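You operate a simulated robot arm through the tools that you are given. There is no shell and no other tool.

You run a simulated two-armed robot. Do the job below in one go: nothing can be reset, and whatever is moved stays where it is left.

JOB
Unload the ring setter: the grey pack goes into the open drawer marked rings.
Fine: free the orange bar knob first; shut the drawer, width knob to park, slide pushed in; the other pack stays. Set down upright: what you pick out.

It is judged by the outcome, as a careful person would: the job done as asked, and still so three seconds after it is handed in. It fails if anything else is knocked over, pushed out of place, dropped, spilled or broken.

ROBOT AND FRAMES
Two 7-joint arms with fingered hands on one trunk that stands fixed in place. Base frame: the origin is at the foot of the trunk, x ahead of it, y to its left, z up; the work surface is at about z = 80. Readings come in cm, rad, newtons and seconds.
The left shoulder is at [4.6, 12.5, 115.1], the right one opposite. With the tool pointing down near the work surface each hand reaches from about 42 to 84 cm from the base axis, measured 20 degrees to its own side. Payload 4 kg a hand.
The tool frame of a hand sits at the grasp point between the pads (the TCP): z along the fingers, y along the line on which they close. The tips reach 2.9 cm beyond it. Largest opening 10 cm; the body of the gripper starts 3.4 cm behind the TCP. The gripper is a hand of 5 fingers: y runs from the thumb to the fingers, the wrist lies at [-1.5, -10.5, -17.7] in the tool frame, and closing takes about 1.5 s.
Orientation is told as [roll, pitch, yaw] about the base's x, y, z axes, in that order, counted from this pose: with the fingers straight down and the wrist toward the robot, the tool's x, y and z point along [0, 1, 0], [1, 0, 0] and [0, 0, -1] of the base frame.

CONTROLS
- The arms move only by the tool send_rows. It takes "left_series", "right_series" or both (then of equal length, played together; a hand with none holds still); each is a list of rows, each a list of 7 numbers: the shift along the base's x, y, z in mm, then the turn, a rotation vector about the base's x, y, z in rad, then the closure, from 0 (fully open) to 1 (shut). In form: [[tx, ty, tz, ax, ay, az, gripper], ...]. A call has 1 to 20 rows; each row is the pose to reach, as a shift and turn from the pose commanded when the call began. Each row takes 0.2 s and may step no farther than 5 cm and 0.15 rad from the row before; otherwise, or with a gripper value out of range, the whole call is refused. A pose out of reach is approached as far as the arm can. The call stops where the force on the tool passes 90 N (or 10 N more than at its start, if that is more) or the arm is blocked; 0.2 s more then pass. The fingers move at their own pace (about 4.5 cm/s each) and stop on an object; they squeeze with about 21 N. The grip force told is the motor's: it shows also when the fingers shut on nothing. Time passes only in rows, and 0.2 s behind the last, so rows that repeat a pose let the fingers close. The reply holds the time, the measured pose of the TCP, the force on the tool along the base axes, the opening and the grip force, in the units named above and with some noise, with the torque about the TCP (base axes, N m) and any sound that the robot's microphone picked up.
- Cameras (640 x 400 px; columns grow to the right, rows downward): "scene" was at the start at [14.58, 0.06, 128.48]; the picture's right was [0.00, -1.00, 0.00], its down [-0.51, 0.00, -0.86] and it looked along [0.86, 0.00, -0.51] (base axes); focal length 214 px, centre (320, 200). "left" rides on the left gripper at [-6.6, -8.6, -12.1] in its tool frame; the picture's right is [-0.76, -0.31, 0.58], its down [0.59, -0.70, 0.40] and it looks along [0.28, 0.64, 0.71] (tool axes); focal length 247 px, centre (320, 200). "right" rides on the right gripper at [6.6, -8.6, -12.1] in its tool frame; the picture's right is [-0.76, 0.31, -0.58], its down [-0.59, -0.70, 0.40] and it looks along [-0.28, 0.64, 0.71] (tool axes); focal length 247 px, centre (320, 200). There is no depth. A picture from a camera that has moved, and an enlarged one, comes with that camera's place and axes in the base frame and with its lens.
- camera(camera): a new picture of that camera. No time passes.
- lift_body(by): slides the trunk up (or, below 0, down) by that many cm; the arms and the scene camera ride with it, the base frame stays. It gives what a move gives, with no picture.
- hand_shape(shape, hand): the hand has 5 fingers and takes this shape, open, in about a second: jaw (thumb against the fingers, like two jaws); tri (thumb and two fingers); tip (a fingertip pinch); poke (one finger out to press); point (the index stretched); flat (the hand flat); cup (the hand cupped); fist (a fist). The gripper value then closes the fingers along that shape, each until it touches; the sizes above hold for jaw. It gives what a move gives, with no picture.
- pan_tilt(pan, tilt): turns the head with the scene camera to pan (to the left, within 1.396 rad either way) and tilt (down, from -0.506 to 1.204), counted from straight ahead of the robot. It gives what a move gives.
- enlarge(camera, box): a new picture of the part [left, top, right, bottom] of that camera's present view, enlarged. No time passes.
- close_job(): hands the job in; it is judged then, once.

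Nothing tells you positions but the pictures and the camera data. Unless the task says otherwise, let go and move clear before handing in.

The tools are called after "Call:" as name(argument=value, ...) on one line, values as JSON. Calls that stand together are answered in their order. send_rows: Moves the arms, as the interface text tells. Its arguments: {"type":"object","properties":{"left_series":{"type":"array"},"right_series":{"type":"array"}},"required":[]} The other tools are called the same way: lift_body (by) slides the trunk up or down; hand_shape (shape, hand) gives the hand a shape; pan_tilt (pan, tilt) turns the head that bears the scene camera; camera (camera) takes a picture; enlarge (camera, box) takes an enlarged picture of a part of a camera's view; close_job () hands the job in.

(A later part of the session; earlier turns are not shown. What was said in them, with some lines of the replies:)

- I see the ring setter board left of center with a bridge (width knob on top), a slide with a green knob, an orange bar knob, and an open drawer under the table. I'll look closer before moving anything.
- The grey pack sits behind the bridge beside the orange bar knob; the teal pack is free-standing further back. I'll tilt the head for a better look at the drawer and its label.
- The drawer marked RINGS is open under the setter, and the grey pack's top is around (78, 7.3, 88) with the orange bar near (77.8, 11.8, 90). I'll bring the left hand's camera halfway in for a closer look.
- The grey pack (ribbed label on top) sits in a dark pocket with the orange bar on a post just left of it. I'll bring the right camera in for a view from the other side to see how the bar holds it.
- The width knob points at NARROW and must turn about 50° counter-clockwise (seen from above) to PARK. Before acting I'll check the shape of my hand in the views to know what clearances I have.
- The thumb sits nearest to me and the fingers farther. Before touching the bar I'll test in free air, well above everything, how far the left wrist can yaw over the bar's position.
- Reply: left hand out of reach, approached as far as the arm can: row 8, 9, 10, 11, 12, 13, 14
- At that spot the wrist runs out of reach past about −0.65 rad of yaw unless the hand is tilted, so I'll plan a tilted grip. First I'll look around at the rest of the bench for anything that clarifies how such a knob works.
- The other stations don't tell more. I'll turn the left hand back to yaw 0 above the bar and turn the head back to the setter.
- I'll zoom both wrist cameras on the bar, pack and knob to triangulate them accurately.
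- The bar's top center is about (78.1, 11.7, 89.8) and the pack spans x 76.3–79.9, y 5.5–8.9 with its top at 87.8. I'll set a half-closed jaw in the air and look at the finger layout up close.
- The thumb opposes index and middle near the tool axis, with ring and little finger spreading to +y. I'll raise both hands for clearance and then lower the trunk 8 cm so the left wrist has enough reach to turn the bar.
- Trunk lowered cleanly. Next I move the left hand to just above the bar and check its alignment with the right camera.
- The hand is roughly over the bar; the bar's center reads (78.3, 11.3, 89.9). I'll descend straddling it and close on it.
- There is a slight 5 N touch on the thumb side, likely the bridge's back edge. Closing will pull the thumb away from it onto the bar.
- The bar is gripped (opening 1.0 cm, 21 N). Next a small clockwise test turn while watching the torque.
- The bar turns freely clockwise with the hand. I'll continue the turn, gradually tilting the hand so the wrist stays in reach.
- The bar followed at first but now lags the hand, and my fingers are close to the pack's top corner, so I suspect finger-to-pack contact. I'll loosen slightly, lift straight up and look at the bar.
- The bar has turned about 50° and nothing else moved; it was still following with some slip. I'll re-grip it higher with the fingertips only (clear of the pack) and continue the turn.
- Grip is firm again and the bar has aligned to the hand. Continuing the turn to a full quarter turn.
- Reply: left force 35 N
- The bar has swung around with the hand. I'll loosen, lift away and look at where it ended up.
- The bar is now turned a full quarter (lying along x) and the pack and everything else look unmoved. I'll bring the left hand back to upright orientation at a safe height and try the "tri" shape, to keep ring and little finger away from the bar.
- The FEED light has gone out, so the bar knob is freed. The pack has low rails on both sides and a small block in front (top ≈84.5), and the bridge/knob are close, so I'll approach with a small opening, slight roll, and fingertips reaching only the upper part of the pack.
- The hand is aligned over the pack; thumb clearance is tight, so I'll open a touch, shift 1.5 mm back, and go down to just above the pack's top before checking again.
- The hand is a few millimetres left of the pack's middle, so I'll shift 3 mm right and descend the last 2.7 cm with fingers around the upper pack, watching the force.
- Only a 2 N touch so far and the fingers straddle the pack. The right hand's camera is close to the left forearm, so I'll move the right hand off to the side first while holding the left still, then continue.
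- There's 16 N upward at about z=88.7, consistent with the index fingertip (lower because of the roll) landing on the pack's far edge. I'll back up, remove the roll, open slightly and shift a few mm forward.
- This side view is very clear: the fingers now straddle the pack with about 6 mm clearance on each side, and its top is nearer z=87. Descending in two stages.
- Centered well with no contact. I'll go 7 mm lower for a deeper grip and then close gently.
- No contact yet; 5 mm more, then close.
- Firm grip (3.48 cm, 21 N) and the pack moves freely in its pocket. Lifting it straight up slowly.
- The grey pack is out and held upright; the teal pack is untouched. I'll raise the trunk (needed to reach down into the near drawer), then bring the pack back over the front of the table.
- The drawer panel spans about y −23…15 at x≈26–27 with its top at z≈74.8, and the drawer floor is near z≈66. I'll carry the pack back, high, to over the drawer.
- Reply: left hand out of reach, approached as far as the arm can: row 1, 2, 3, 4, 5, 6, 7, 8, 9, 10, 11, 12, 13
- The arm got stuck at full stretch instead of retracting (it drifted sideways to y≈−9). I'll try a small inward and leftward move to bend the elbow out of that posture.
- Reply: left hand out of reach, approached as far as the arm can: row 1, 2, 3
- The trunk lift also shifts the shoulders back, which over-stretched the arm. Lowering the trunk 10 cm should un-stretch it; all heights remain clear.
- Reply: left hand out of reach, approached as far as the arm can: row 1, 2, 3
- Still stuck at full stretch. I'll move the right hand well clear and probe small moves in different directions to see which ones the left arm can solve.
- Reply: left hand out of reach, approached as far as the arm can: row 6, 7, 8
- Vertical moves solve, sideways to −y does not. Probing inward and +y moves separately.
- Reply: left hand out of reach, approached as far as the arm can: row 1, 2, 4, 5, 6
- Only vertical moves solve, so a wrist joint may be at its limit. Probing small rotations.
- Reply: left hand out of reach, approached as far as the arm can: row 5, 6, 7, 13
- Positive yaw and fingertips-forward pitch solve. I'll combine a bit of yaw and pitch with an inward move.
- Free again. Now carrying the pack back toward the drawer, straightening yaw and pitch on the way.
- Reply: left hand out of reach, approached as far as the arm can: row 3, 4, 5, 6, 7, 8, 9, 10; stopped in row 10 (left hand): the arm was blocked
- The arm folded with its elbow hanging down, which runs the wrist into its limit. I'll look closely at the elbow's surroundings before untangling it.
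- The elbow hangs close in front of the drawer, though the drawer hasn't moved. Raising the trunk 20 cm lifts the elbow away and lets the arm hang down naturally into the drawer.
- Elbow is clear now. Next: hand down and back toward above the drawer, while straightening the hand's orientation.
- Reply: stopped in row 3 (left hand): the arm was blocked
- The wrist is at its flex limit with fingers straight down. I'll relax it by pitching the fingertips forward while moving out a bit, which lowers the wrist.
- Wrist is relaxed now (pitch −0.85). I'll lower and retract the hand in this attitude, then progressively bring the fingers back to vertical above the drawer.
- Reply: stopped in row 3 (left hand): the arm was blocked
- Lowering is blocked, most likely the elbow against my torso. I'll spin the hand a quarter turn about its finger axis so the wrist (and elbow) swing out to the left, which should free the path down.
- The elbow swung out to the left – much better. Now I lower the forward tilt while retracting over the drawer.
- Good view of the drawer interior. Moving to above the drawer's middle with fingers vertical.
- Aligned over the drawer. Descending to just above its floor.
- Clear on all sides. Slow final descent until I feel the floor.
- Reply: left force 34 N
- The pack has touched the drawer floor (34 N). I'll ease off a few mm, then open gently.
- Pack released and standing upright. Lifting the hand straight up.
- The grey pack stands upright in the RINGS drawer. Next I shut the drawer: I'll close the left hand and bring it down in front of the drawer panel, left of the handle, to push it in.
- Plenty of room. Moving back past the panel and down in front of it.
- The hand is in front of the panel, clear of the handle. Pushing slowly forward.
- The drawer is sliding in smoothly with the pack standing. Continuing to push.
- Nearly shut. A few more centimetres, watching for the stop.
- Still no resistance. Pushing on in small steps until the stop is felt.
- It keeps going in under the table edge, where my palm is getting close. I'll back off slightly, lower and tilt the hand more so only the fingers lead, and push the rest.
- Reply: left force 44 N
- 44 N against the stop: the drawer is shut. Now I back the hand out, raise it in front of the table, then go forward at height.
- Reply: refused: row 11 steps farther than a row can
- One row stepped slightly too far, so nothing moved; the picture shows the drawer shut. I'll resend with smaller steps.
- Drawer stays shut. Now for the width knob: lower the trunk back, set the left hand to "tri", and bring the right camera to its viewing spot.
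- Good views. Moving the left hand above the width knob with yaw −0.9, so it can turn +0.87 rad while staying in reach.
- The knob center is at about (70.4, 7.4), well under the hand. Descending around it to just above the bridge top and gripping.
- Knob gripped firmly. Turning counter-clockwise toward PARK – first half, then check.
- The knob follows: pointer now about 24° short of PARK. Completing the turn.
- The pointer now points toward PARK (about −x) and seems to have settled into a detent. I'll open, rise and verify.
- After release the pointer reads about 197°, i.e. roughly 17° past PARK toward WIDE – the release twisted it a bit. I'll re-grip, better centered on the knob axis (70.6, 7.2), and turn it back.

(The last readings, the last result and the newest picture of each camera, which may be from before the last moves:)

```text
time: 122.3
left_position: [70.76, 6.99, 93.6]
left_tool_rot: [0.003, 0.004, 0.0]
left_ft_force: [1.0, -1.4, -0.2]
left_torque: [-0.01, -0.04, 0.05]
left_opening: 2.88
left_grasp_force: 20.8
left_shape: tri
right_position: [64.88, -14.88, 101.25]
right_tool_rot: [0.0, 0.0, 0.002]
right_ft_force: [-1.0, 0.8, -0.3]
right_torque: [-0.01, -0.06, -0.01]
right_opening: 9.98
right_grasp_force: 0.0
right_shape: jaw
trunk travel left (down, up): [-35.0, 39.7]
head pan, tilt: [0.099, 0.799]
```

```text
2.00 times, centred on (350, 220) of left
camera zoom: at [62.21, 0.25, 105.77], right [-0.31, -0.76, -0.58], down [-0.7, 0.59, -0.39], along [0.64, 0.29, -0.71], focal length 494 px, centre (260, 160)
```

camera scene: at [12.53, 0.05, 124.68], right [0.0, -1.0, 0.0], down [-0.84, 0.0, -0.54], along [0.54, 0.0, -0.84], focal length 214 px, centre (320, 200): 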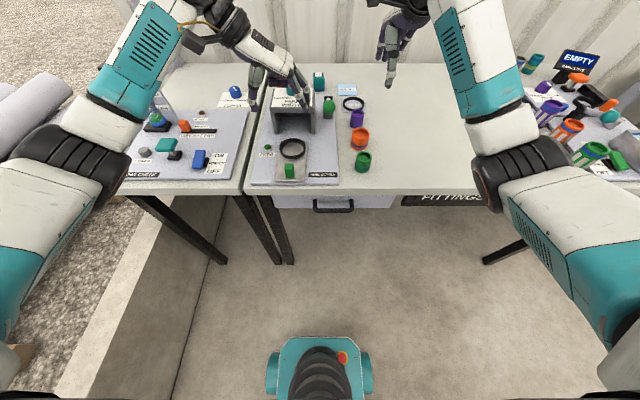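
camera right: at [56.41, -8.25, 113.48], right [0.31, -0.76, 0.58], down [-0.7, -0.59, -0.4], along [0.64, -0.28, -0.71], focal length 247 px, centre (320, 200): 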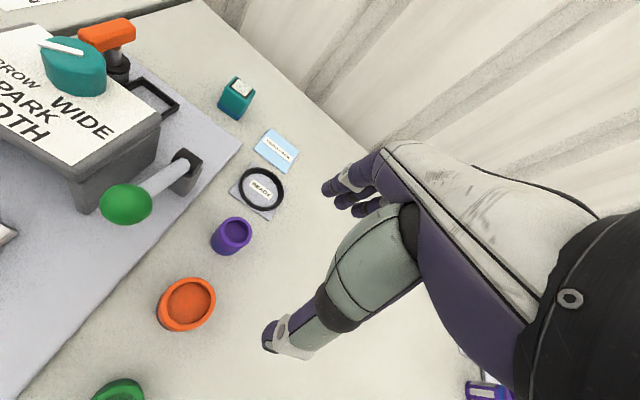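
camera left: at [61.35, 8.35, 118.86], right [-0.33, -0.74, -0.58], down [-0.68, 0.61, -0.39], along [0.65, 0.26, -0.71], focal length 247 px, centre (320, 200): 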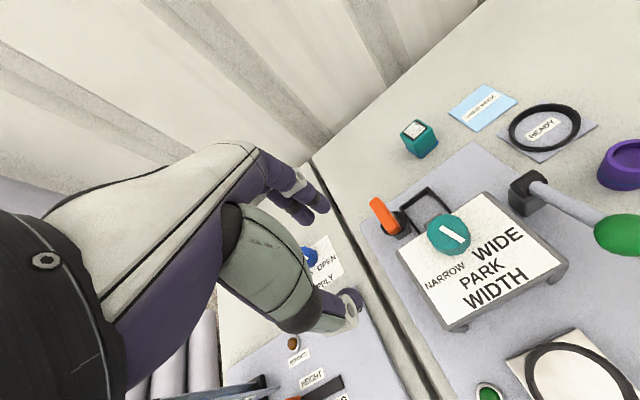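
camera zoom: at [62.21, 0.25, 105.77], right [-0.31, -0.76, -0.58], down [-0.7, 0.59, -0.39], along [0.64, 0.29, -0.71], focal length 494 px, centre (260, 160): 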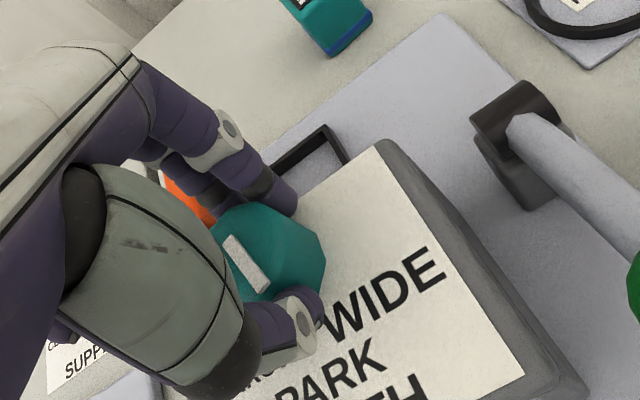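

Gripped again with hardly any side force; pointer reads ~192°. Turning back by 0.19 rad and releasing gently.

Call:
send_rows(left_series=[[0, 0, 0, 0, 0, -0.06, 1.0], [0, 0, 0, 0, 0, -0.12, 1.0], [0, 0, 0, 0, 0, -0.19, 1.0], [0, 0, 0, 0, 0, -0.19, 1.0]])

Call:
enlarge(camera="right", box=[0, 0, 160, 110])

Call:
enlarge(camera="left", box=[220, 120, 480, 320])

```text
time: 123.3
left_position: [70.7, 6.98, 93.67]
left_tool_rot: [0.005, 0.004, -0.19]
left_ft_force: [-3.3, -1.9, 1.3]
left_torque: [-0.06, 0.08, -0.01]
left_opening: 2.85
left_grasp_force: 20.8
left_shape: tri
right_position: [64.94, -14.86, 101.2]
right_tool_rot: [0.0, 0.001, 0.001]
right_ft_force: [0.9, 0.1, -0.3]
right_torque: [0.01, 0.02, 0.02]
right_opening: 9.98
right_grasp_force: 0.1
right_shape: jaw
trunk travel left (down, up): [-35.0, 39.7]
head pan, tilt: [0.099, 0.799]
```

```text
3.64 times, centred on (80, 55) of right
camera zoom: at [56.35, -8.27, 113.51], right [0.31, -0.76, 0.58], down [-0.7, -0.59, -0.4], along [0.64, -0.28, -0.71], focal length 898 px, centre (1193, 727)
```

zoom: 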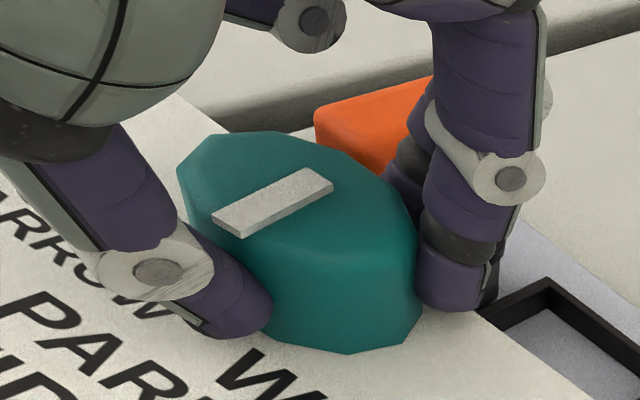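

```text
2.00 times, centred on (350, 220) of left
camera zoom: at [61.09, 2.05, 105.76], right [-0.45, -0.68, -0.58], down [-0.58, 0.71, -0.39], along [0.68, 0.16, -0.71], focal length 494 px, centre (260, 160)
```

zoom: 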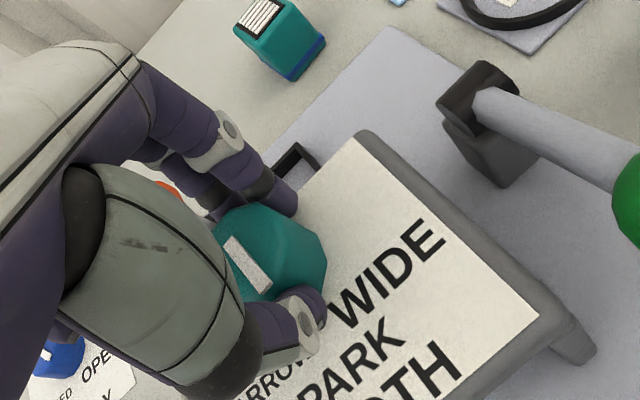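

Pointer ~184°. A touch more, then a gentle release and check.

Call:
send_rows(left_series=[[0, 0, 0, 0, 0, -0.05, 1.0], [0, 0, 0, 0, 0, -0.09, 1.0], [0, 0, 0, 0, 0, -0.09, 1.0]])

Call:
send_rows(left_series=[[0, 0, 0, 0, 0, 0, 0.74], [0, 0, 0, 0, 0, 0, 0.72], [0, 0, 0, 0, 0, 0, 0.7], [0, 0, 0, 0, 0, 0, 0.68], [0, 0, 0, 0, 0, 0, 0.66], [0, 0, 0, 0, 0, 0, 0.62], [0, 0, 0, 0, 0, 0, 0.58], [0, 0, 0, 0, 0, 0, 0.52], [0, 0, 0, 0, 0, 0, 0.46], [0, 0, 0, 0, 0, 0, 0.4], [0, 0, 0, 0, 0, 0, 0.4]])

Call:
enlarge(camera="right", box=[0, 0, 160, 110])

Call:
enlarge(camera="left", box=[220, 120, 480, 320])

```text
time: 124.1
left_position: [70.67, 7.02, 93.73]
left_tool_rot: [0.002, 0.008, -0.283]
left_ft_force: [-6.7, -0.6, -1.3]
left_torque: [0.0, 0.18, 0.04]
left_opening: 2.84
left_grasp_force: 21.2
left_shape: tri
right_position: [64.89, -14.8, 101.46]
right_tool_rot: [0.0, 0.0, 0.0]
right_ft_force: [0.4, -0.4, -0.4]
right_torque: [-0.04, 0.0, 0.0]
right_opening: 9.97
right_grasp_force: 0.0
right_shape: jaw
trunk travel left (down, up): [-35.0, 39.7]
head pan, tilt: [0.099, 0.799]
```

```text
time: 126.5
left_position: [70.86, 7.09, 93.72]
left_tool_rot: [0.002, 0.004, -0.279]
left_ft_force: [-0.1, 0.1, 0.8]
left_torque: [0.0, -0.01, 0.05]
left_opening: 5.97
left_grasp_force: 0.2
left_shape: tri
right_position: [64.87, -14.89, 101.27]
right_tool_rot: [-0.001, 0.001, 0.0]
right_ft_force: [-1.1, 1.0, -0.1]
right_torque: [0.01, 0.03, 0.02]
right_opening: 9.95
right_grasp_force: 0.2
right_shape: jaw
trunk travel left (down, up): [-35.0, 39.7]
head pan, tilt: [0.099, 0.799]
```

```text
3.64 times, centred on (80, 55) of right
camera zoom: at [56.4, -8.26, 113.49], right [0.31, -0.76, 0.58], down [-0.7, -0.59, -0.4], along [0.64, -0.28, -0.71], focal length 898 px, centre (1193, 727)
```

zoom: 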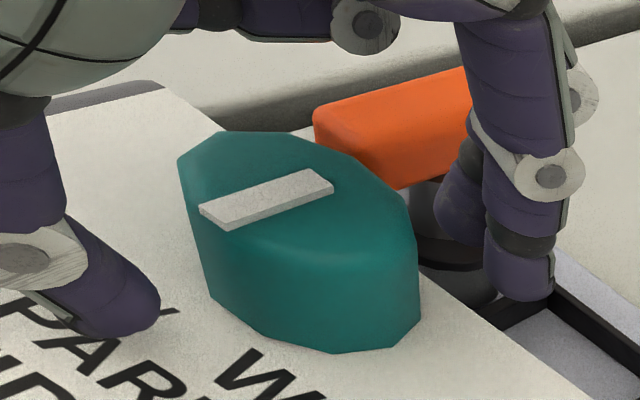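

```text
2.00 times, centred on (350, 220) of left
camera zoom: at [60.82, 2.97, 105.79], right [-0.51, -0.64, -0.58], down [-0.51, 0.76, -0.39], along [0.69, 0.1, -0.71], focal length 494 px, centre (260, 160)
```

zoom: 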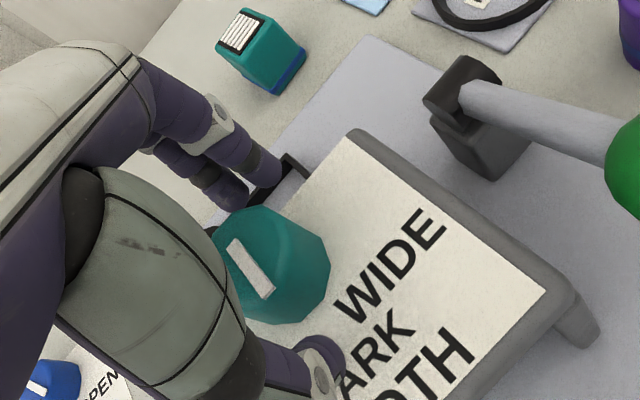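

Released without twisting this time. Rising away to measure the pointer precisely.

Call:
send_rows(left_series=[[0, 0, 20, 0, 0, 0, 0.4], [0, 0, 50, 0, 0, 0, 0.4], [0, 0, 90, 0, 0, 0, 0.4], [0, 30, 120, 0, 0, 0.1, 0.4], [0, 70, 130, 0, 0, 0.2, 0.4], [0, 75, 130, 0, 0, 0.28, 0.4]])

Call:
enlarge(camera="right", box=[0, 0, 160, 110])

Call:
enlarge(camera="left", box=[390, 180, 570, 320])

Call:
enlarge(camera="scene", box=[275, 115, 355, 170])

```text
time: 127.9
left_position: [70.85, 14.74, 106.61]
left_tool_rot: [0.001, 0.003, 0.0]
left_ft_force: [0.1, 0.4, 0.1]
left_torque: [0.03, 0.04, 0.01]
left_opening: 5.99
left_grasp_force: 0.1
left_shape: tri
right_position: [64.96, -15.0, 101.37]
right_tool_rot: [0.001, 0.0, 0.001]
right_ft_force: [-0.7, -0.1, 0.1]
right_torque: [-0.02, -0.01, 0.01]
right_opening: 9.97
right_grasp_force: 0.0
right_shape: jaw
trunk travel left (down, up): [-35.0, 39.7]
head pan, tilt: [0.099, 0.799]
```

```text
3.64 times, centred on (80, 55) of right
camera zoom: at [56.4, -8.28, 113.48], right [0.31, -0.76, 0.58], down [-0.7, -0.59, -0.4], along [0.64, -0.28, -0.71], focal length 898 px, centre (1193, 727)
```

zoom: 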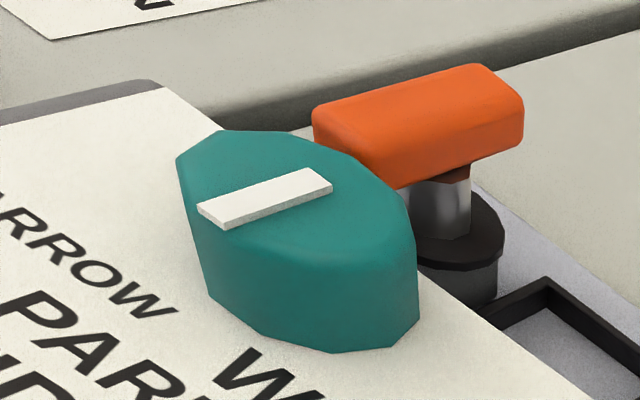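

```text
2.86 times, centred on (480, 250) of left
camera zoom: at [62.21, 8.01, 118.69], right [-0.31, -0.76, -0.58], down [-0.71, 0.59, -0.39], along [0.64, 0.29, -0.71], focal length 706 px, centre (-137, 57)
```

zoom: 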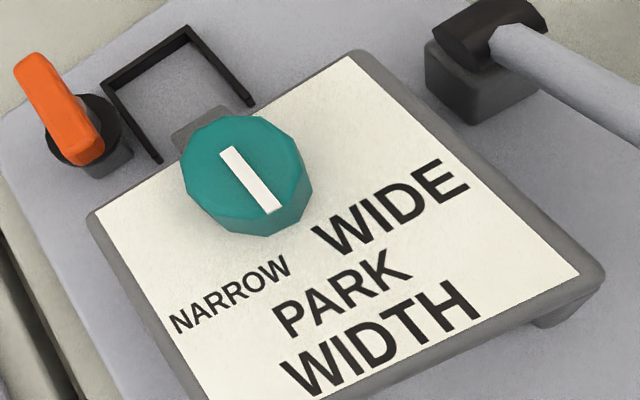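

```text
7.27 times, centred on (315, 142) of scene
camera zoom: at [13.6, 0.83, 126.19], right [0.1, -0.99, 0.0], down [-0.71, -0.07, -0.7], along [0.69, 0.07, -0.72], focal length 1560 px, centre (356, 618)
```

zoom: 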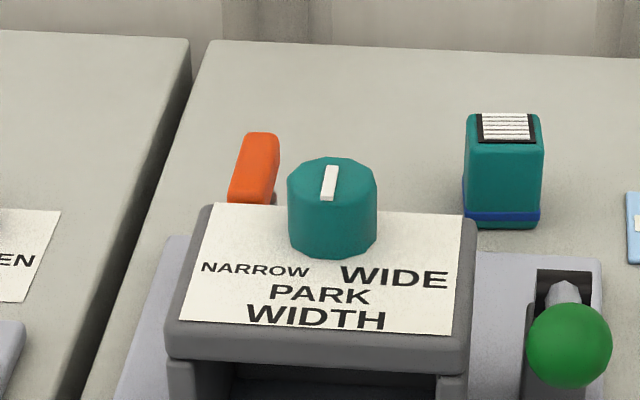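

The pointer now reads ~180°, squarely at PARK. Last: push the slide in by its green handle. I'll bring the left hand, closed, back and down in front of the handle (x≈46, y≈7.6).

Call:
send_rows(left_series=[[-30, -5, 0, 0, 0, 0, 0.6], [-70, -15, 0, 0, 0, 0, 0.8], [-110, -25, 0, 0, 0, 0, 1.0], [-150, -35, 0, 0, 0, 0, 1.0], [-190, -45, 0, 0, 0, 0, 1.0], [-225, -55, 0, 0, 0, 0, 1.0], [-255, -65, -10, 0, 0, 0, 1.0], [-279, -71, -30, 0, 0, 0, 1.0], [-279, -71, -65, 0, 0, 0, 1.0], [-279, -71, -100, 0, 0, 0, 1.0]])

Call:
camera(camera="scene")

Call:
camera(camera="left")

```text
time: 130.1
left_position: [42.83, 7.35, 96.45]
left_tool_rot: [0.002, 0.003, 0.0]
left_ft_force: [0.7, -1.0, -0.6]
left_torque: [-0.01, 0.03, -0.01]
left_opening: 0.0
left_grasp_force: 20.7
left_shape: tri
right_position: [64.87, -14.83, 101.26]
right_tool_rot: [0.001, -0.001, -0.002]
right_ft_force: [-0.2, 0.6, -0.6]
right_torque: [-0.03, -0.01, 0.0]
right_opening: 9.97
right_grasp_force: 0.0
right_shape: jaw
trunk travel left (down, up): [-35.0, 39.7]
head pan, tilt: [0.099, 0.799]
```

```text
taken
camera scene: at [13.59, 0.87, 126.19], right [0.1, -0.99, 0.0], down [-0.71, -0.07, -0.7], along [0.69, 0.07, -0.72], focal length 214 px, centre (320, 200)
```

scene: 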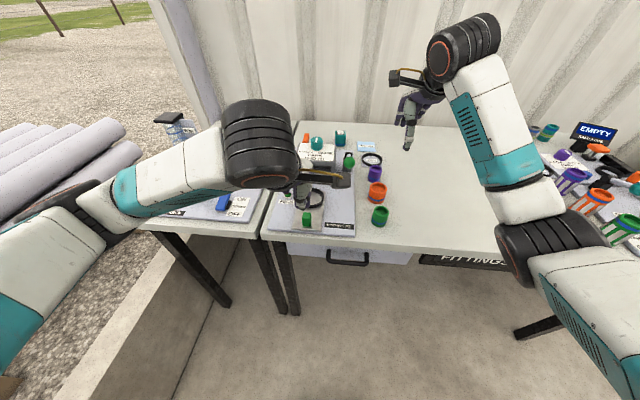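

```text
taken
camera left: at [34.21, 0.61, 108.59], right [-0.31, -0.76, -0.58], down [-0.7, 0.59, -0.4], along [0.64, 0.29, -0.71], focal length 247 px, centre (320, 200)
```

left: 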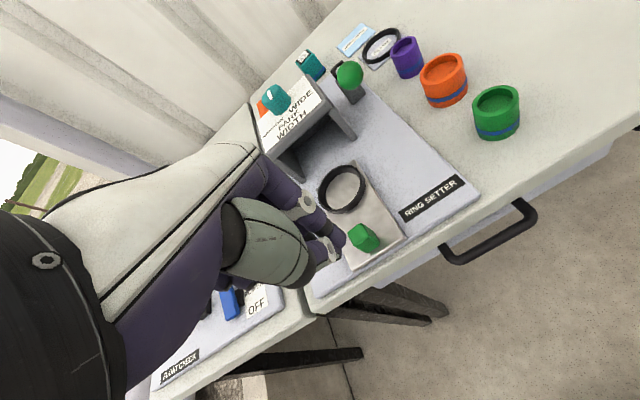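

Call:
enlarge(camera="left", box=[270, 140, 450, 290])

```text
2.67 times, centred on (360, 215) of left
camera zoom: at [34.21, 0.61, 108.59], right [-0.31, -0.76, -0.58], down [-0.7, 0.59, -0.4], along [0.64, 0.29, -0.71], focal length 659 px, centre (213, 160)
```

zoom: 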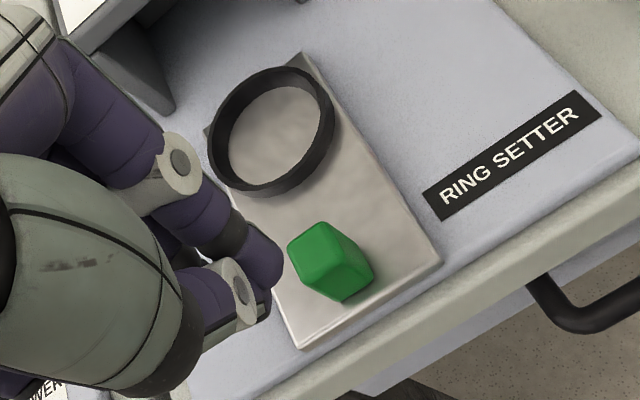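

Handle center ≈ (47.7, 7.4), top at z≈85. Lowering the closed fingers in front of it.

Call:
send_rows(left_series=[[-5, 0, -30, 0, 0, 0, 1.0], [-5, 0, -60, 0, 0, 0, 1.0], [-5, 0, -85, 0, 0, 0, 1.0], [-5, 0, -100, 0, 0, 0, 1.0], [-5, 0, -106, 0, 0, 0, 1.0]])

Call:
enlarge(camera="left", box=[240, 100, 460, 290])

Call:
enlarge(camera="scene", box=[240, 120, 420, 270])

```text
time: 131.3
left_position: [42.43, 7.27, 85.96]
left_tool_rot: [0.004, 0.004, 0.0]
left_ft_force: [-0.9, -0.1, 0.1]
left_torque: [0.01, -0.01, 0.0]
left_opening: 0.0
left_grasp_force: 21.0
left_shape: tri
right_position: [64.81, -14.99, 101.27]
right_tool_rot: [0.0, 0.001, 0.0]
right_ft_force: [-0.5, 0.2, 0.5]
right_torque: [-0.02, 0.01, 0.01]
right_opening: 9.99
right_grasp_force: 0.2
right_shape: jaw
trunk travel left (down, up): [-35.0, 39.7]
head pan, tilt: [0.099, 0.799]
```

```text
2.11 times, centred on (350, 195) of left
camera zoom: at [33.87, 0.68, 98.06], right [-0.31, -0.76, -0.58], down [-0.7, 0.59, -0.39], along [0.64, 0.29, -0.71], focal length 520 px, centre (257, 210)
```

zoom: 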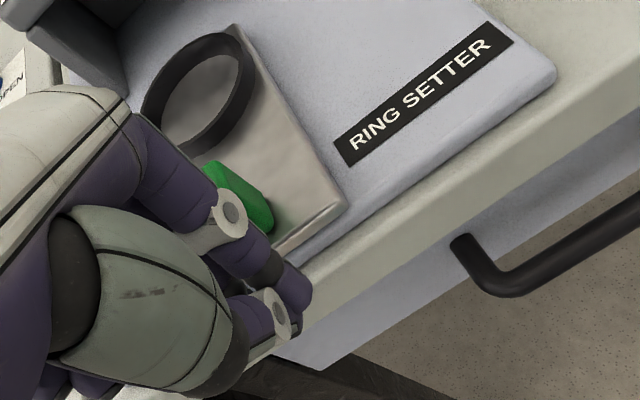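

```text
2.67 times, centred on (330, 195) of scene
camera zoom: at [13.59, 0.86, 126.2], right [0.1, -0.99, 0.0], down [-0.71, -0.07, -0.7], along [0.69, 0.07, -0.72], focal length 572 px, centre (293, 213)
```

zoom: 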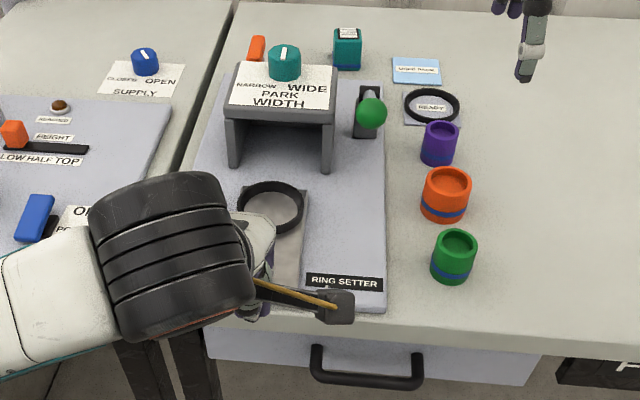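

In position. Pushing the handle forward slowly.

Call:
send_rows(left_series=[[6, 0, 0, 0, 0, 0, 1.0], [12, 0, 0, 0, 0, 0, 1.0], [18, 0, 0, 0, 0, 0, 1.0], [24, 0, 0, 0, 0, 0, 1.0], [29, 0, 0, 0, 0, 0, 1.0], [34, 0, 0, 0, 0, 0, 1.0], [39, 0, 0, 0, 0, 0, 1.0], [44, 0, 0, 0, 0, 0, 1.0], [49, 0, 0, 0, 0, 0, 1.0], [54, 0, 0, 0, 0, 0, 1.0], [59, 0, 0, 0, 0, 0, 1.0], [64, 0, 0, 0, 0, 0, 1.0]])

Call:
enlarge(camera="left", box=[200, 60, 460, 290])

Call:
enlarge(camera="scene", box=[240, 120, 420, 270])

Call:
enlarge(camera="right", box=[0, 60, 200, 320])

```text
time: 133.9
left_position: [48.82, 7.47, 86.02]
left_tool_rot: [0.004, 0.002, -0.001]
left_ft_force: [-0.6, 0.2, -0.5]
left_torque: [0.01, 0.01, -0.01]
left_opening: 0.02
left_grasp_force: 21.1
left_shape: tri
right_position: [64.94, -14.92, 101.21]
right_tool_rot: [0.0, 0.001, -0.001]
right_ft_force: [0.7, 0.2, 0.2]
right_torque: [0.02, -0.01, 0.02]
right_opening: 9.98
right_grasp_force: 0.1
right_shape: jaw
trunk travel left (down, up): [-35.0, 39.7]
head pan, tilt: [0.099, 0.799]
```

```text
1.74 times, centred on (330, 175) of left
camera zoom: at [40.22, 0.74, 98.14], right [-0.31, -0.76, -0.58], down [-0.7, 0.59, -0.39], along [0.64, 0.29, -0.71], focal length 430 px, centre (303, 244)
```

zoom: 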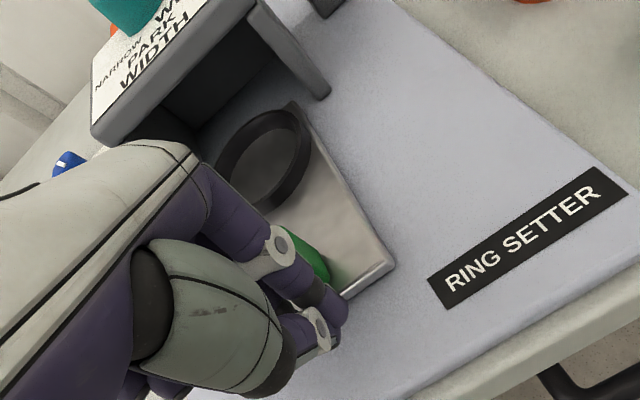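

```text
2.67 times, centred on (330, 195) of scene
camera zoom: at [13.58, 0.85, 126.19], right [0.1, -0.99, 0.0], down [-0.71, -0.07, -0.7], along [0.69, 0.07, -0.72], focal length 572 px, centre (293, 213)
```

zoom: 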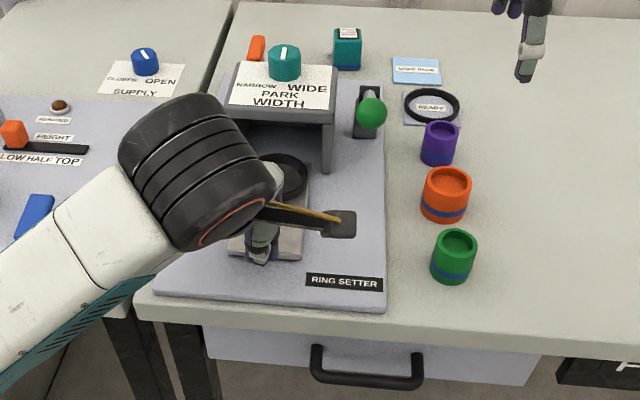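

```text
1.54 times, centred on (100, 190) of right
camera zoom: at [56.38, -8.27, 113.49], right [0.31, -0.76, 0.58], down [-0.7, -0.59, -0.4], along [0.64, -0.28, -0.71], focal length 380 px, centre (658, 215)
```

zoom: 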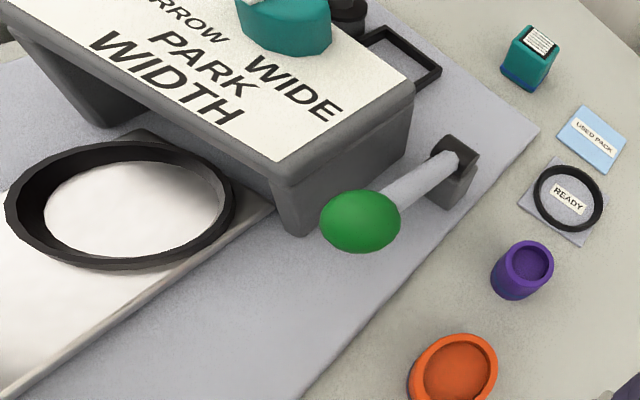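

The slide is going in and carrying its ring along. Continuing.

Call:
send_rows(left_series=[[5, 0, 0, 0, 0, 0, 1.0], [10, 0, 0, 0, 0, 0, 1.0], [15, 0, 0, 0, 0, 0, 1.0], [20, 0, 0, 0, 0, 0, 1.0], [25, 0, 0, 0, 0, 0, 1.0], [30, 0, 0, 0, 0, 0, 1.0], [35, 0, 0, 0, 0, 0, 1.0], [40, 0, 0, 0, 0, 0, 1.0]])

Call:
enlarge(camera="scene", box=[240, 120, 420, 270])

Call:
enlarge(camera="right", box=[0, 60, 200, 320])

Call:
enlarge(camera="left", box=[200, 60, 460, 290])

```text
time: 135.7
left_position: [52.81, 7.5, 85.95]
left_tool_rot: [0.003, 0.003, -0.001]
left_ft_force: [-1.2, -0.6, 0.4]
left_torque: [-0.01, -0.01, 0.01]
left_opening: 0.0
left_grasp_force: 20.8
left_shape: tri
right_position: [64.93, -14.86, 101.3]
right_tool_rot: [0.0, 0.001, 0.001]
right_ft_force: [-0.3, -0.9, -0.7]
right_torque: [0.01, 0.03, 0.0]
right_opening: 9.98
right_grasp_force: 0.1
right_shape: jaw
trunk travel left (down, up): [-35.0, 39.7]
head pan, tilt: [0.099, 0.799]
```

```text
2.67 times, centred on (330, 195) of scene
camera zoom: at [13.58, 0.85, 126.2], right [0.1, -0.99, 0.0], down [-0.71, -0.07, -0.7], along [0.69, 0.07, -0.72], focal length 572 px, centre (293, 213)
```

zoom: 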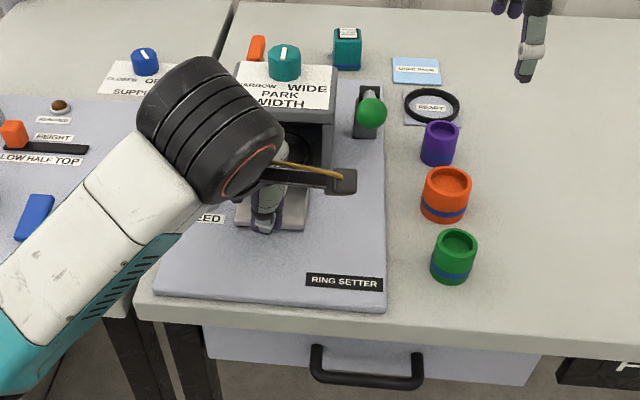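

```text
1.54 times, centred on (100, 190) of right
camera zoom: at [56.38, -8.27, 113.49], right [0.31, -0.76, 0.58], down [-0.7, -0.59, -0.4], along [0.64, -0.28, -0.71], focal length 380 px, centre (658, 215)
```

zoom: 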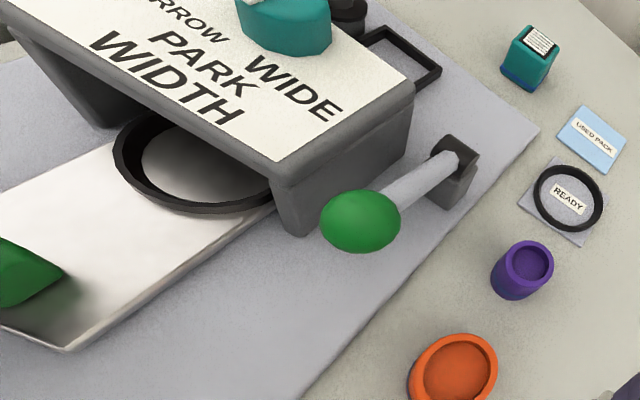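

```text
1.74 times, centred on (330, 175) of left
camera zoom: at [44.31, 0.77, 98.09], right [-0.31, -0.76, -0.58], down [-0.7, 0.59, -0.39], along [0.64, 0.29, -0.71], focal length 430 px, centre (303, 244)
```

zoom: 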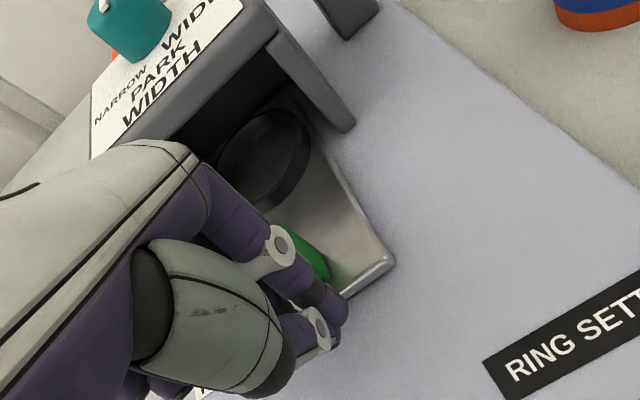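

Call:
send_rows(left_series=[[5, 0, 0, 0, 0, 0, 1.0], [10, 0, 0, 0, 0, 0, 1.0], [15, 0, 0, 0, 0, 0, 1.0], [20, 0, 0, 0, 0, 0, 1.0], [25, 0, 0, 0, 0, 0, 1.0], [30, 0, 0, 0, 0, 0, 1.0]])

Call:
enlarge(camera="scene", box=[240, 120, 420, 270])

Call:
enlarge(camera="right", box=[0, 60, 200, 320])

Call:
enlarge(camera="left", box=[200, 60, 460, 290])

```text
time: 137.1
left_position: [55.91, 7.51, 86.03]
left_tool_rot: [0.005, 0.003, 0.003]
left_ft_force: [-7.7, 1.4, 4.3]
left_torque: [0.05, -0.02, 0.06]
left_opening: 0.0
left_grasp_force: 21.1
left_shape: tri
right_position: [64.88, -14.75, 101.29]
right_tool_rot: [0.0, 0.0, 0.0]
right_ft_force: [0.4, 0.1, -0.7]
right_torque: [0.0, 0.02, 0.02]
right_opening: 9.98
right_grasp_force: 0.1
right_shape: jaw
trunk travel left (down, up): [-35.0, 39.7]
head pan, tilt: [0.099, 0.799]
```

```text
2.67 times, centred on (330, 195) of scene
camera zoom: at [13.61, 0.85, 126.19], right [0.1, -0.99, 0.0], down [-0.71, -0.07, -0.7], along [0.69, 0.07, -0.72], focal length 572 px, centre (293, 213)
```

zoom: 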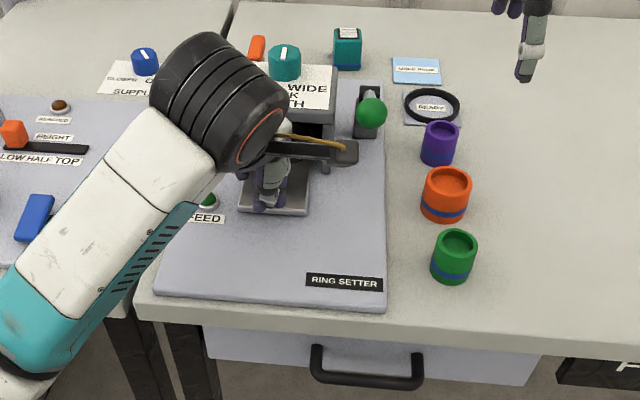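

```text
1.54 times, centred on (100, 190) of right
camera zoom: at [56.41, -8.26, 113.48], right [0.31, -0.76, 0.58], down [-0.7, -0.59, -0.4], along [0.64, -0.28, -0.71], focal length 380 px, centre (658, 215)
```

zoom: 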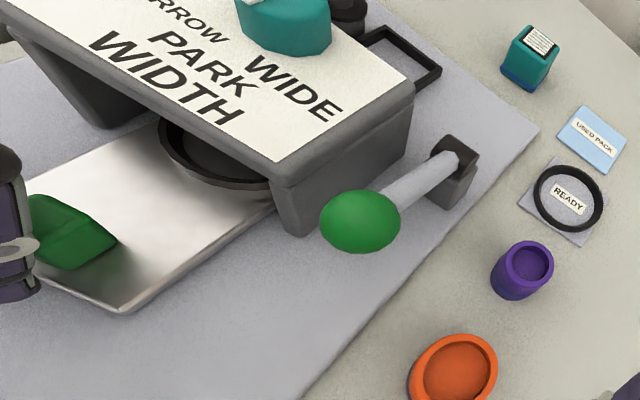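

```text
1.74 times, centred on (330, 175) of left
camera zoom: at [47.33, 0.74, 98.19], right [-0.31, -0.76, -0.58], down [-0.7, 0.59, -0.4], along [0.64, 0.29, -0.71], focal length 430 px, centre (303, 244)
```

zoom: 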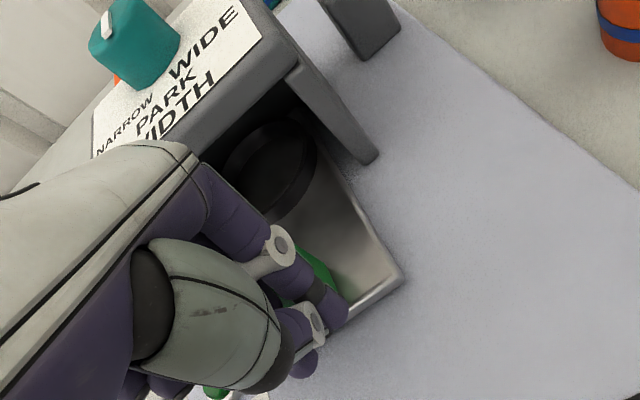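

A slight resistance (8 N). Pushing a little further in small steps to feel the end stop.

Call:
send_rows(left_series=[[3, 0, 0, 0, 0, 0, 1.0], [6, 0, 0, 0, 0, 0, 1.0], [9, 0, 0, 0, 0, 0, 1.0]])

Call:
enlarge(camera="right", box=[0, 60, 200, 320])

Call:
enlarge(camera="left", box=[200, 60, 460, 290])

```text
time: 137.9
left_position: [56.35, 7.35, 86.25]
left_tool_rot: [0.001, 0.002, -0.001]
left_ft_force: [-31.9, -0.1, 8.2]
left_torque: [0.04, 0.08, 0.02]
left_opening: 0.0
left_grasp_force: 21.3
left_shape: tri
right_position: [64.49, -14.81, 101.51]
right_tool_rot: [-0.001, -0.002, 0.001]
right_ft_force: [0.2, -0.5, 0.2]
right_torque: [-0.03, -0.04, -0.01]
right_opening: 9.98
right_grasp_force: 0.1
right_shape: jaw
trunk travel left (down, up): [-35.0, 39.7]
head pan, tilt: [0.099, 0.799]
```

```text
1.54 times, centred on (100, 190) of right
camera zoom: at [56.02, -8.24, 113.69], right [0.3, -0.76, 0.58], down [-0.7, -0.59, -0.4], along [0.64, -0.28, -0.71], focal length 380 px, centre (658, 215)
```

zoom: 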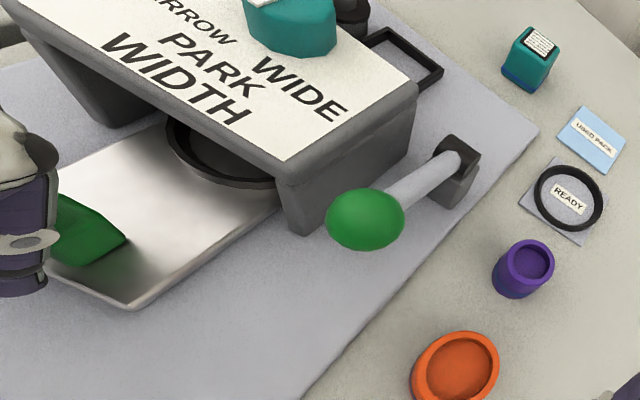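

```text
1.74 times, centred on (330, 175) of left
camera zoom: at [47.78, 0.66, 98.26], right [-0.31, -0.76, -0.58], down [-0.7, 0.59, -0.4], along [0.64, 0.28, -0.71], focal length 430 px, centre (303, 244)
```

zoom: 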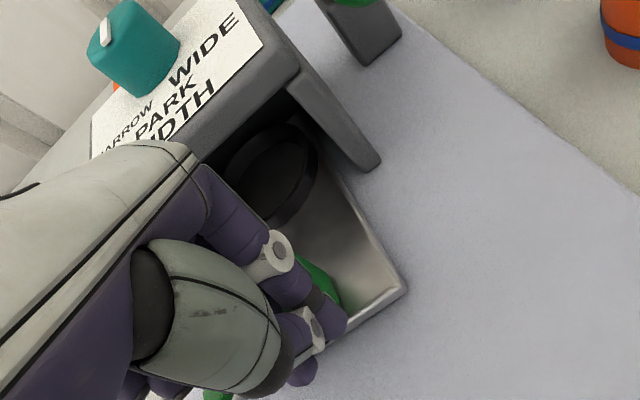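

32 N against a firm stop: the slide is fully in and the ring rode along with it. Backing the hand off and up.

Call:
send_rows(left_series=[[-10, 0, 0, 0, 0, 0, 1.0], [-30, 0, 0, 0, 0, 0, 1.0], [-55, 0, 5, 0, 0, 0, 1.0], [-60, 0, 40, 0, 0, 0, 1.0], [-60, 0, 80, 0, 0, 0, 1.0], [-60, 20, 120, 0, 0, 0, 0.8], [-60, 50, 160, 0, 0, 0, 0.6], [-60, 90, 190, 0, 0, 0, 0.4], [-60, 130, 215, 0, 0, 0, 0.2], [-50, 160, 235, 0, 0, 0, 0.0]], right_series=[[-5, -20, 10, 0, 0, 0, 0], [-10, -40, 20, 0, 0, 0, 0], [-20, -60, 40, 0, 0, 0, 0], [-30, -70, 60, 0, 0, 0, 0], [-40, -80, 90, 0, 0, 0, 0], [-60, -80, 120, 0, 0, 0, 0], [-80, -80, 150, 0, 0, 0, 0], [-100, -80, 170, 0, 0, 0, 0], [-120, -80, 190, 0, 0, 0, 0], [-140, -80, 200, 0, 0, 0, 0]])

Call:
pan_tilt(pan=0.0, tilt=0.85)

Call:
camera(camera="scene")

Call:
enlarge(camera="scene", box=[230, 60, 420, 240])

Call:
camera(camera="left")

Call:
camera(camera="right")

```text
time: 140.1
left_position: [51.78, 23.44, 109.72]
left_tool_rot: [0.002, 0.003, -0.003]
left_ft_force: [0.2, 0.0, 0.2]
left_torque: [-0.02, -0.04, 0.0]
left_opening: 7.44
left_grasp_force: 0.0
left_shape: tri
right_position: [50.76, -22.85, 121.33]
right_tool_rot: [-0.001, 0.001, -0.002]
right_ft_force: [-0.1, 0.8, 0.4]
right_torque: [-0.02, -0.05, 0.01]
right_opening: 9.98
right_grasp_force: 0.0
right_shape: jaw
trunk travel left (down, up): [-35.0, 39.7]
head pan, tilt: [0.099, 0.799]
```

```text
time: 140.8
left_position: [51.72, 23.4, 109.75]
left_tool_rot: [0.003, 0.002, -0.001]
left_ft_force: [0.0, 0.8, -0.1]
left_torque: [0.05, -0.01, 0.03]
left_opening: 9.98
left_grasp_force: 0.1
left_shape: tri
right_position: [50.86, -22.96, 121.19]
right_tool_rot: [-0.001, -0.001, 0.0]
right_ft_force: [-0.2, 0.3, -0.2]
right_torque: [0.03, -0.03, 0.04]
right_opening: 10.0
right_grasp_force: 0.1
right_shape: jaw
trunk travel left (down, up): [-35.0, 39.7]
head pan, tilt: [0.0, 0.85]
```

```text
taken
camera scene: at [13.37, 0.06, 125.79], right [0.0, -1.0, 0.0], down [-0.75, 0.0, -0.66], along [0.66, 0.0, -0.75], focal length 214 px, centre (320, 200)
```

scene: 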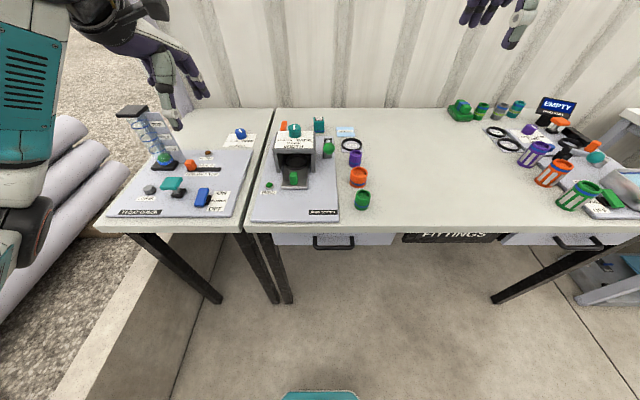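

```text
2.22 times, centred on (325, 150) of scene
camera zoom: at [13.37, 0.06, 125.79], right [0.0, -1.0, 0.0], down [-0.75, 0.0, -0.66], along [0.66, 0.0, -0.75], focal length 477 px, centre (309, 311)
```

zoom: 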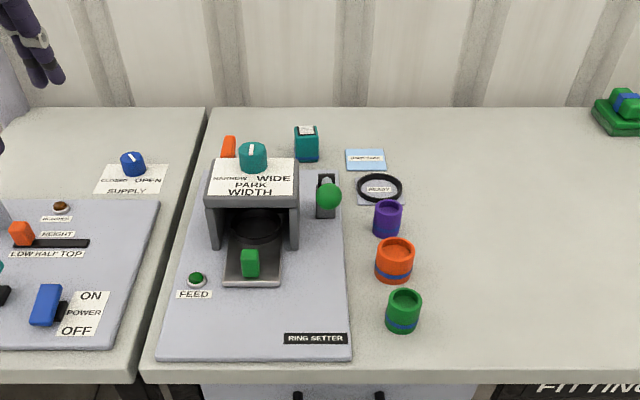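

```text
taken
camera left: at [43.22, 16.71, 121.76], right [-0.31, -0.76, -0.58], down [-0.7, 0.59, -0.39], along [0.64, 0.29, -0.71], focal length 247 px, centre (320, 200)
```

left: 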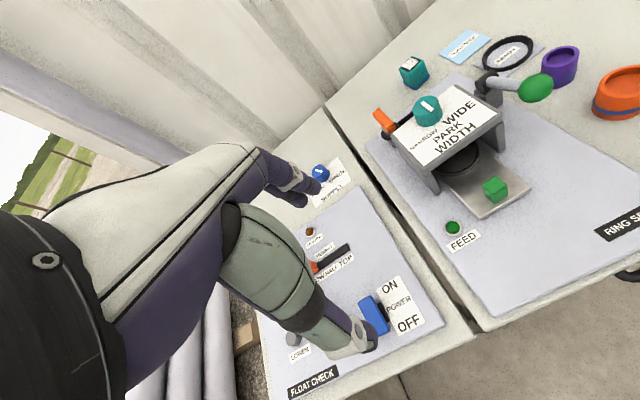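

```text
taken
camera right: at [42.35, -16.32, 133.44], right [0.31, -0.76, 0.58], down [-0.7, -0.59, -0.4], along [0.64, -0.28, -0.71], focal length 247 px, centre (320, 200)
```

right: 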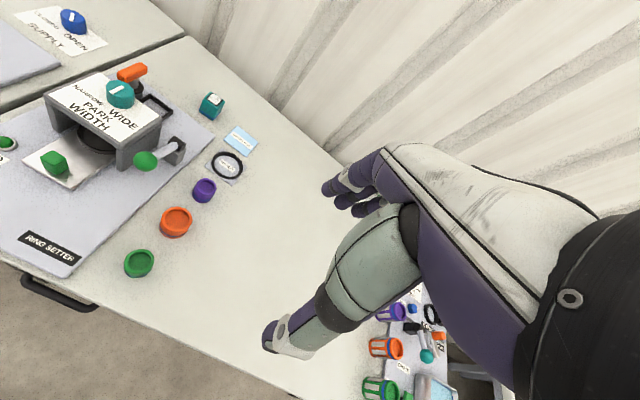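

All looks in place. I'll zoom in on the details for a final check: drawer front, knob, slide, and neighbouring items.

Call:
enlarge(camera="scene", box=[240, 210, 640, 270])

Call:
enlarge(camera="scene", box=[215, 105, 375, 220])

Call:
enlarge(camera="left", box=[360, 40, 580, 250])

Call:
enlarge(camera="left", box=[270, 140, 440, 390])

```text
1.60 times, centred on (440, 240) of scene
camera zoom: at [13.37, 0.06, 125.79], right [0.0, -1.0, 0.0], down [-0.75, 0.0, -0.66], along [0.66, 0.0, -0.75], focal length 343 px, centre (128, 136)
```

zoom: 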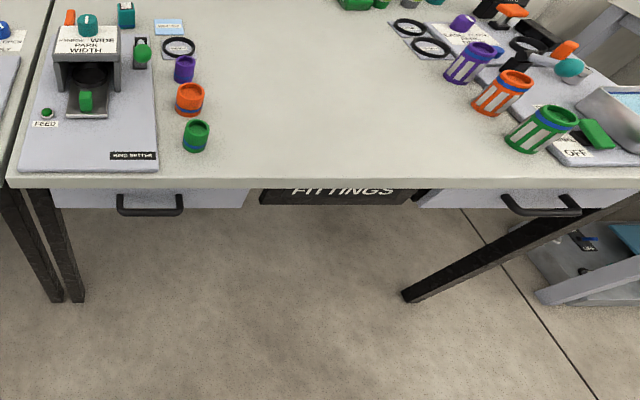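

```text
3.48 times, centred on (295, 162) of scene
camera zoom: at [13.37, 0.06, 125.79], right [0.0, -1.0, 0.0], down [-0.75, 0.0, -0.66], along [0.66, 0.0, -0.75], focal length 746 px, centre (407, 330)
```

zoom: 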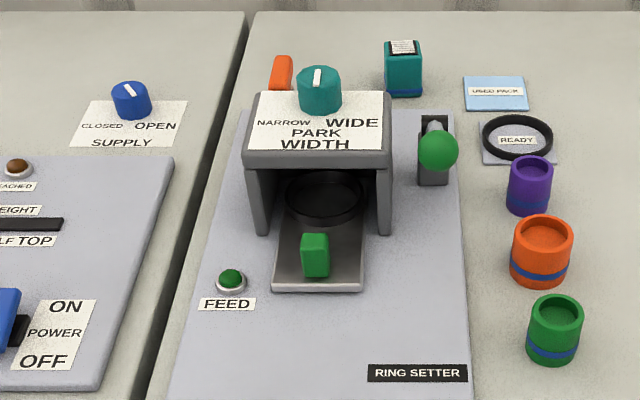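

```text
1.90 times, centred on (470, 145) of left
camera zoom: at [43.22, 16.71, 121.76], right [-0.31, -0.76, -0.58], down [-0.7, 0.59, -0.39], along [0.64, 0.29, -0.71], focal length 470 px, centre (34, 305)
```

zoom: 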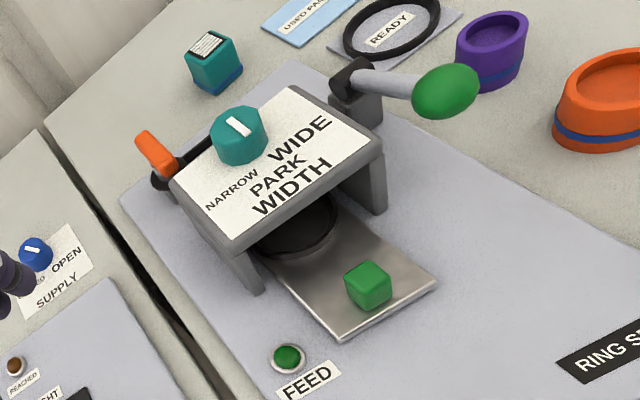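

```text
1.60 times, centred on (355, 265) of left
camera zoom: at [43.22, 16.71, 121.76], right [-0.31, -0.76, -0.58], down [-0.7, 0.59, -0.39], along [0.64, 0.29, -0.71], focal length 395 px, centre (264, 96)
```

zoom: 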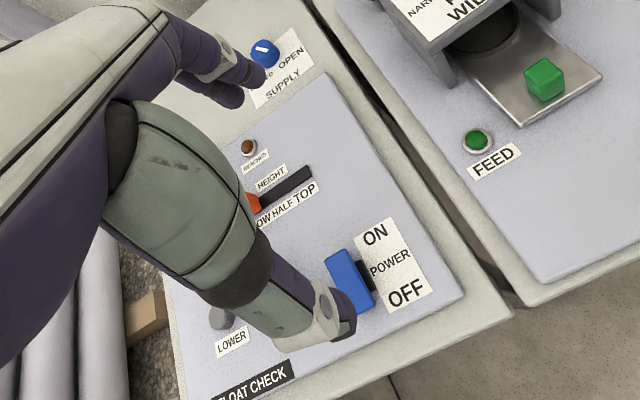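

Everything checks out: the bar knob is freed (FEED light off), the pack is in the shut RINGS drawer, the width knob points at PARK, the slide is in, and the teal pack and neighbours are untouched. Both hands are clear, so I'm handing in.

Call:
close_job()

```text
The job is handed in.
```

The ring setter is unloaded and the job is handed in. I have no verdict back yet.

- **Orange bar knob:** I turned it a quarter turn clockwise before lifting the pack. The FEED light went out afterwards, which I took as the sign it was free.
- **Grey pack:** it stood upright on the floor of the RINGS drawer when I let go.
- **Drawer:** I pushed it in slowly until it hit its stop. I did not look inside afterwards, so I'm assuming the pack stayed upright while it closed.
- **Width knob:** it points at PARK. The first release twisted it about 17° past the mark, so I gripped it again and turned it back.
- **Slide:** it is pushed in to its stop, and its ring moved with it.
- **Everything else:** the teal pack is where it was, and nothing else looked moved or knocked over in the final pictures.

While carrying the pack, the left arm folded badly and its elbow came close to the open drawer. The drawer did not move, and the pack stayed gripped.
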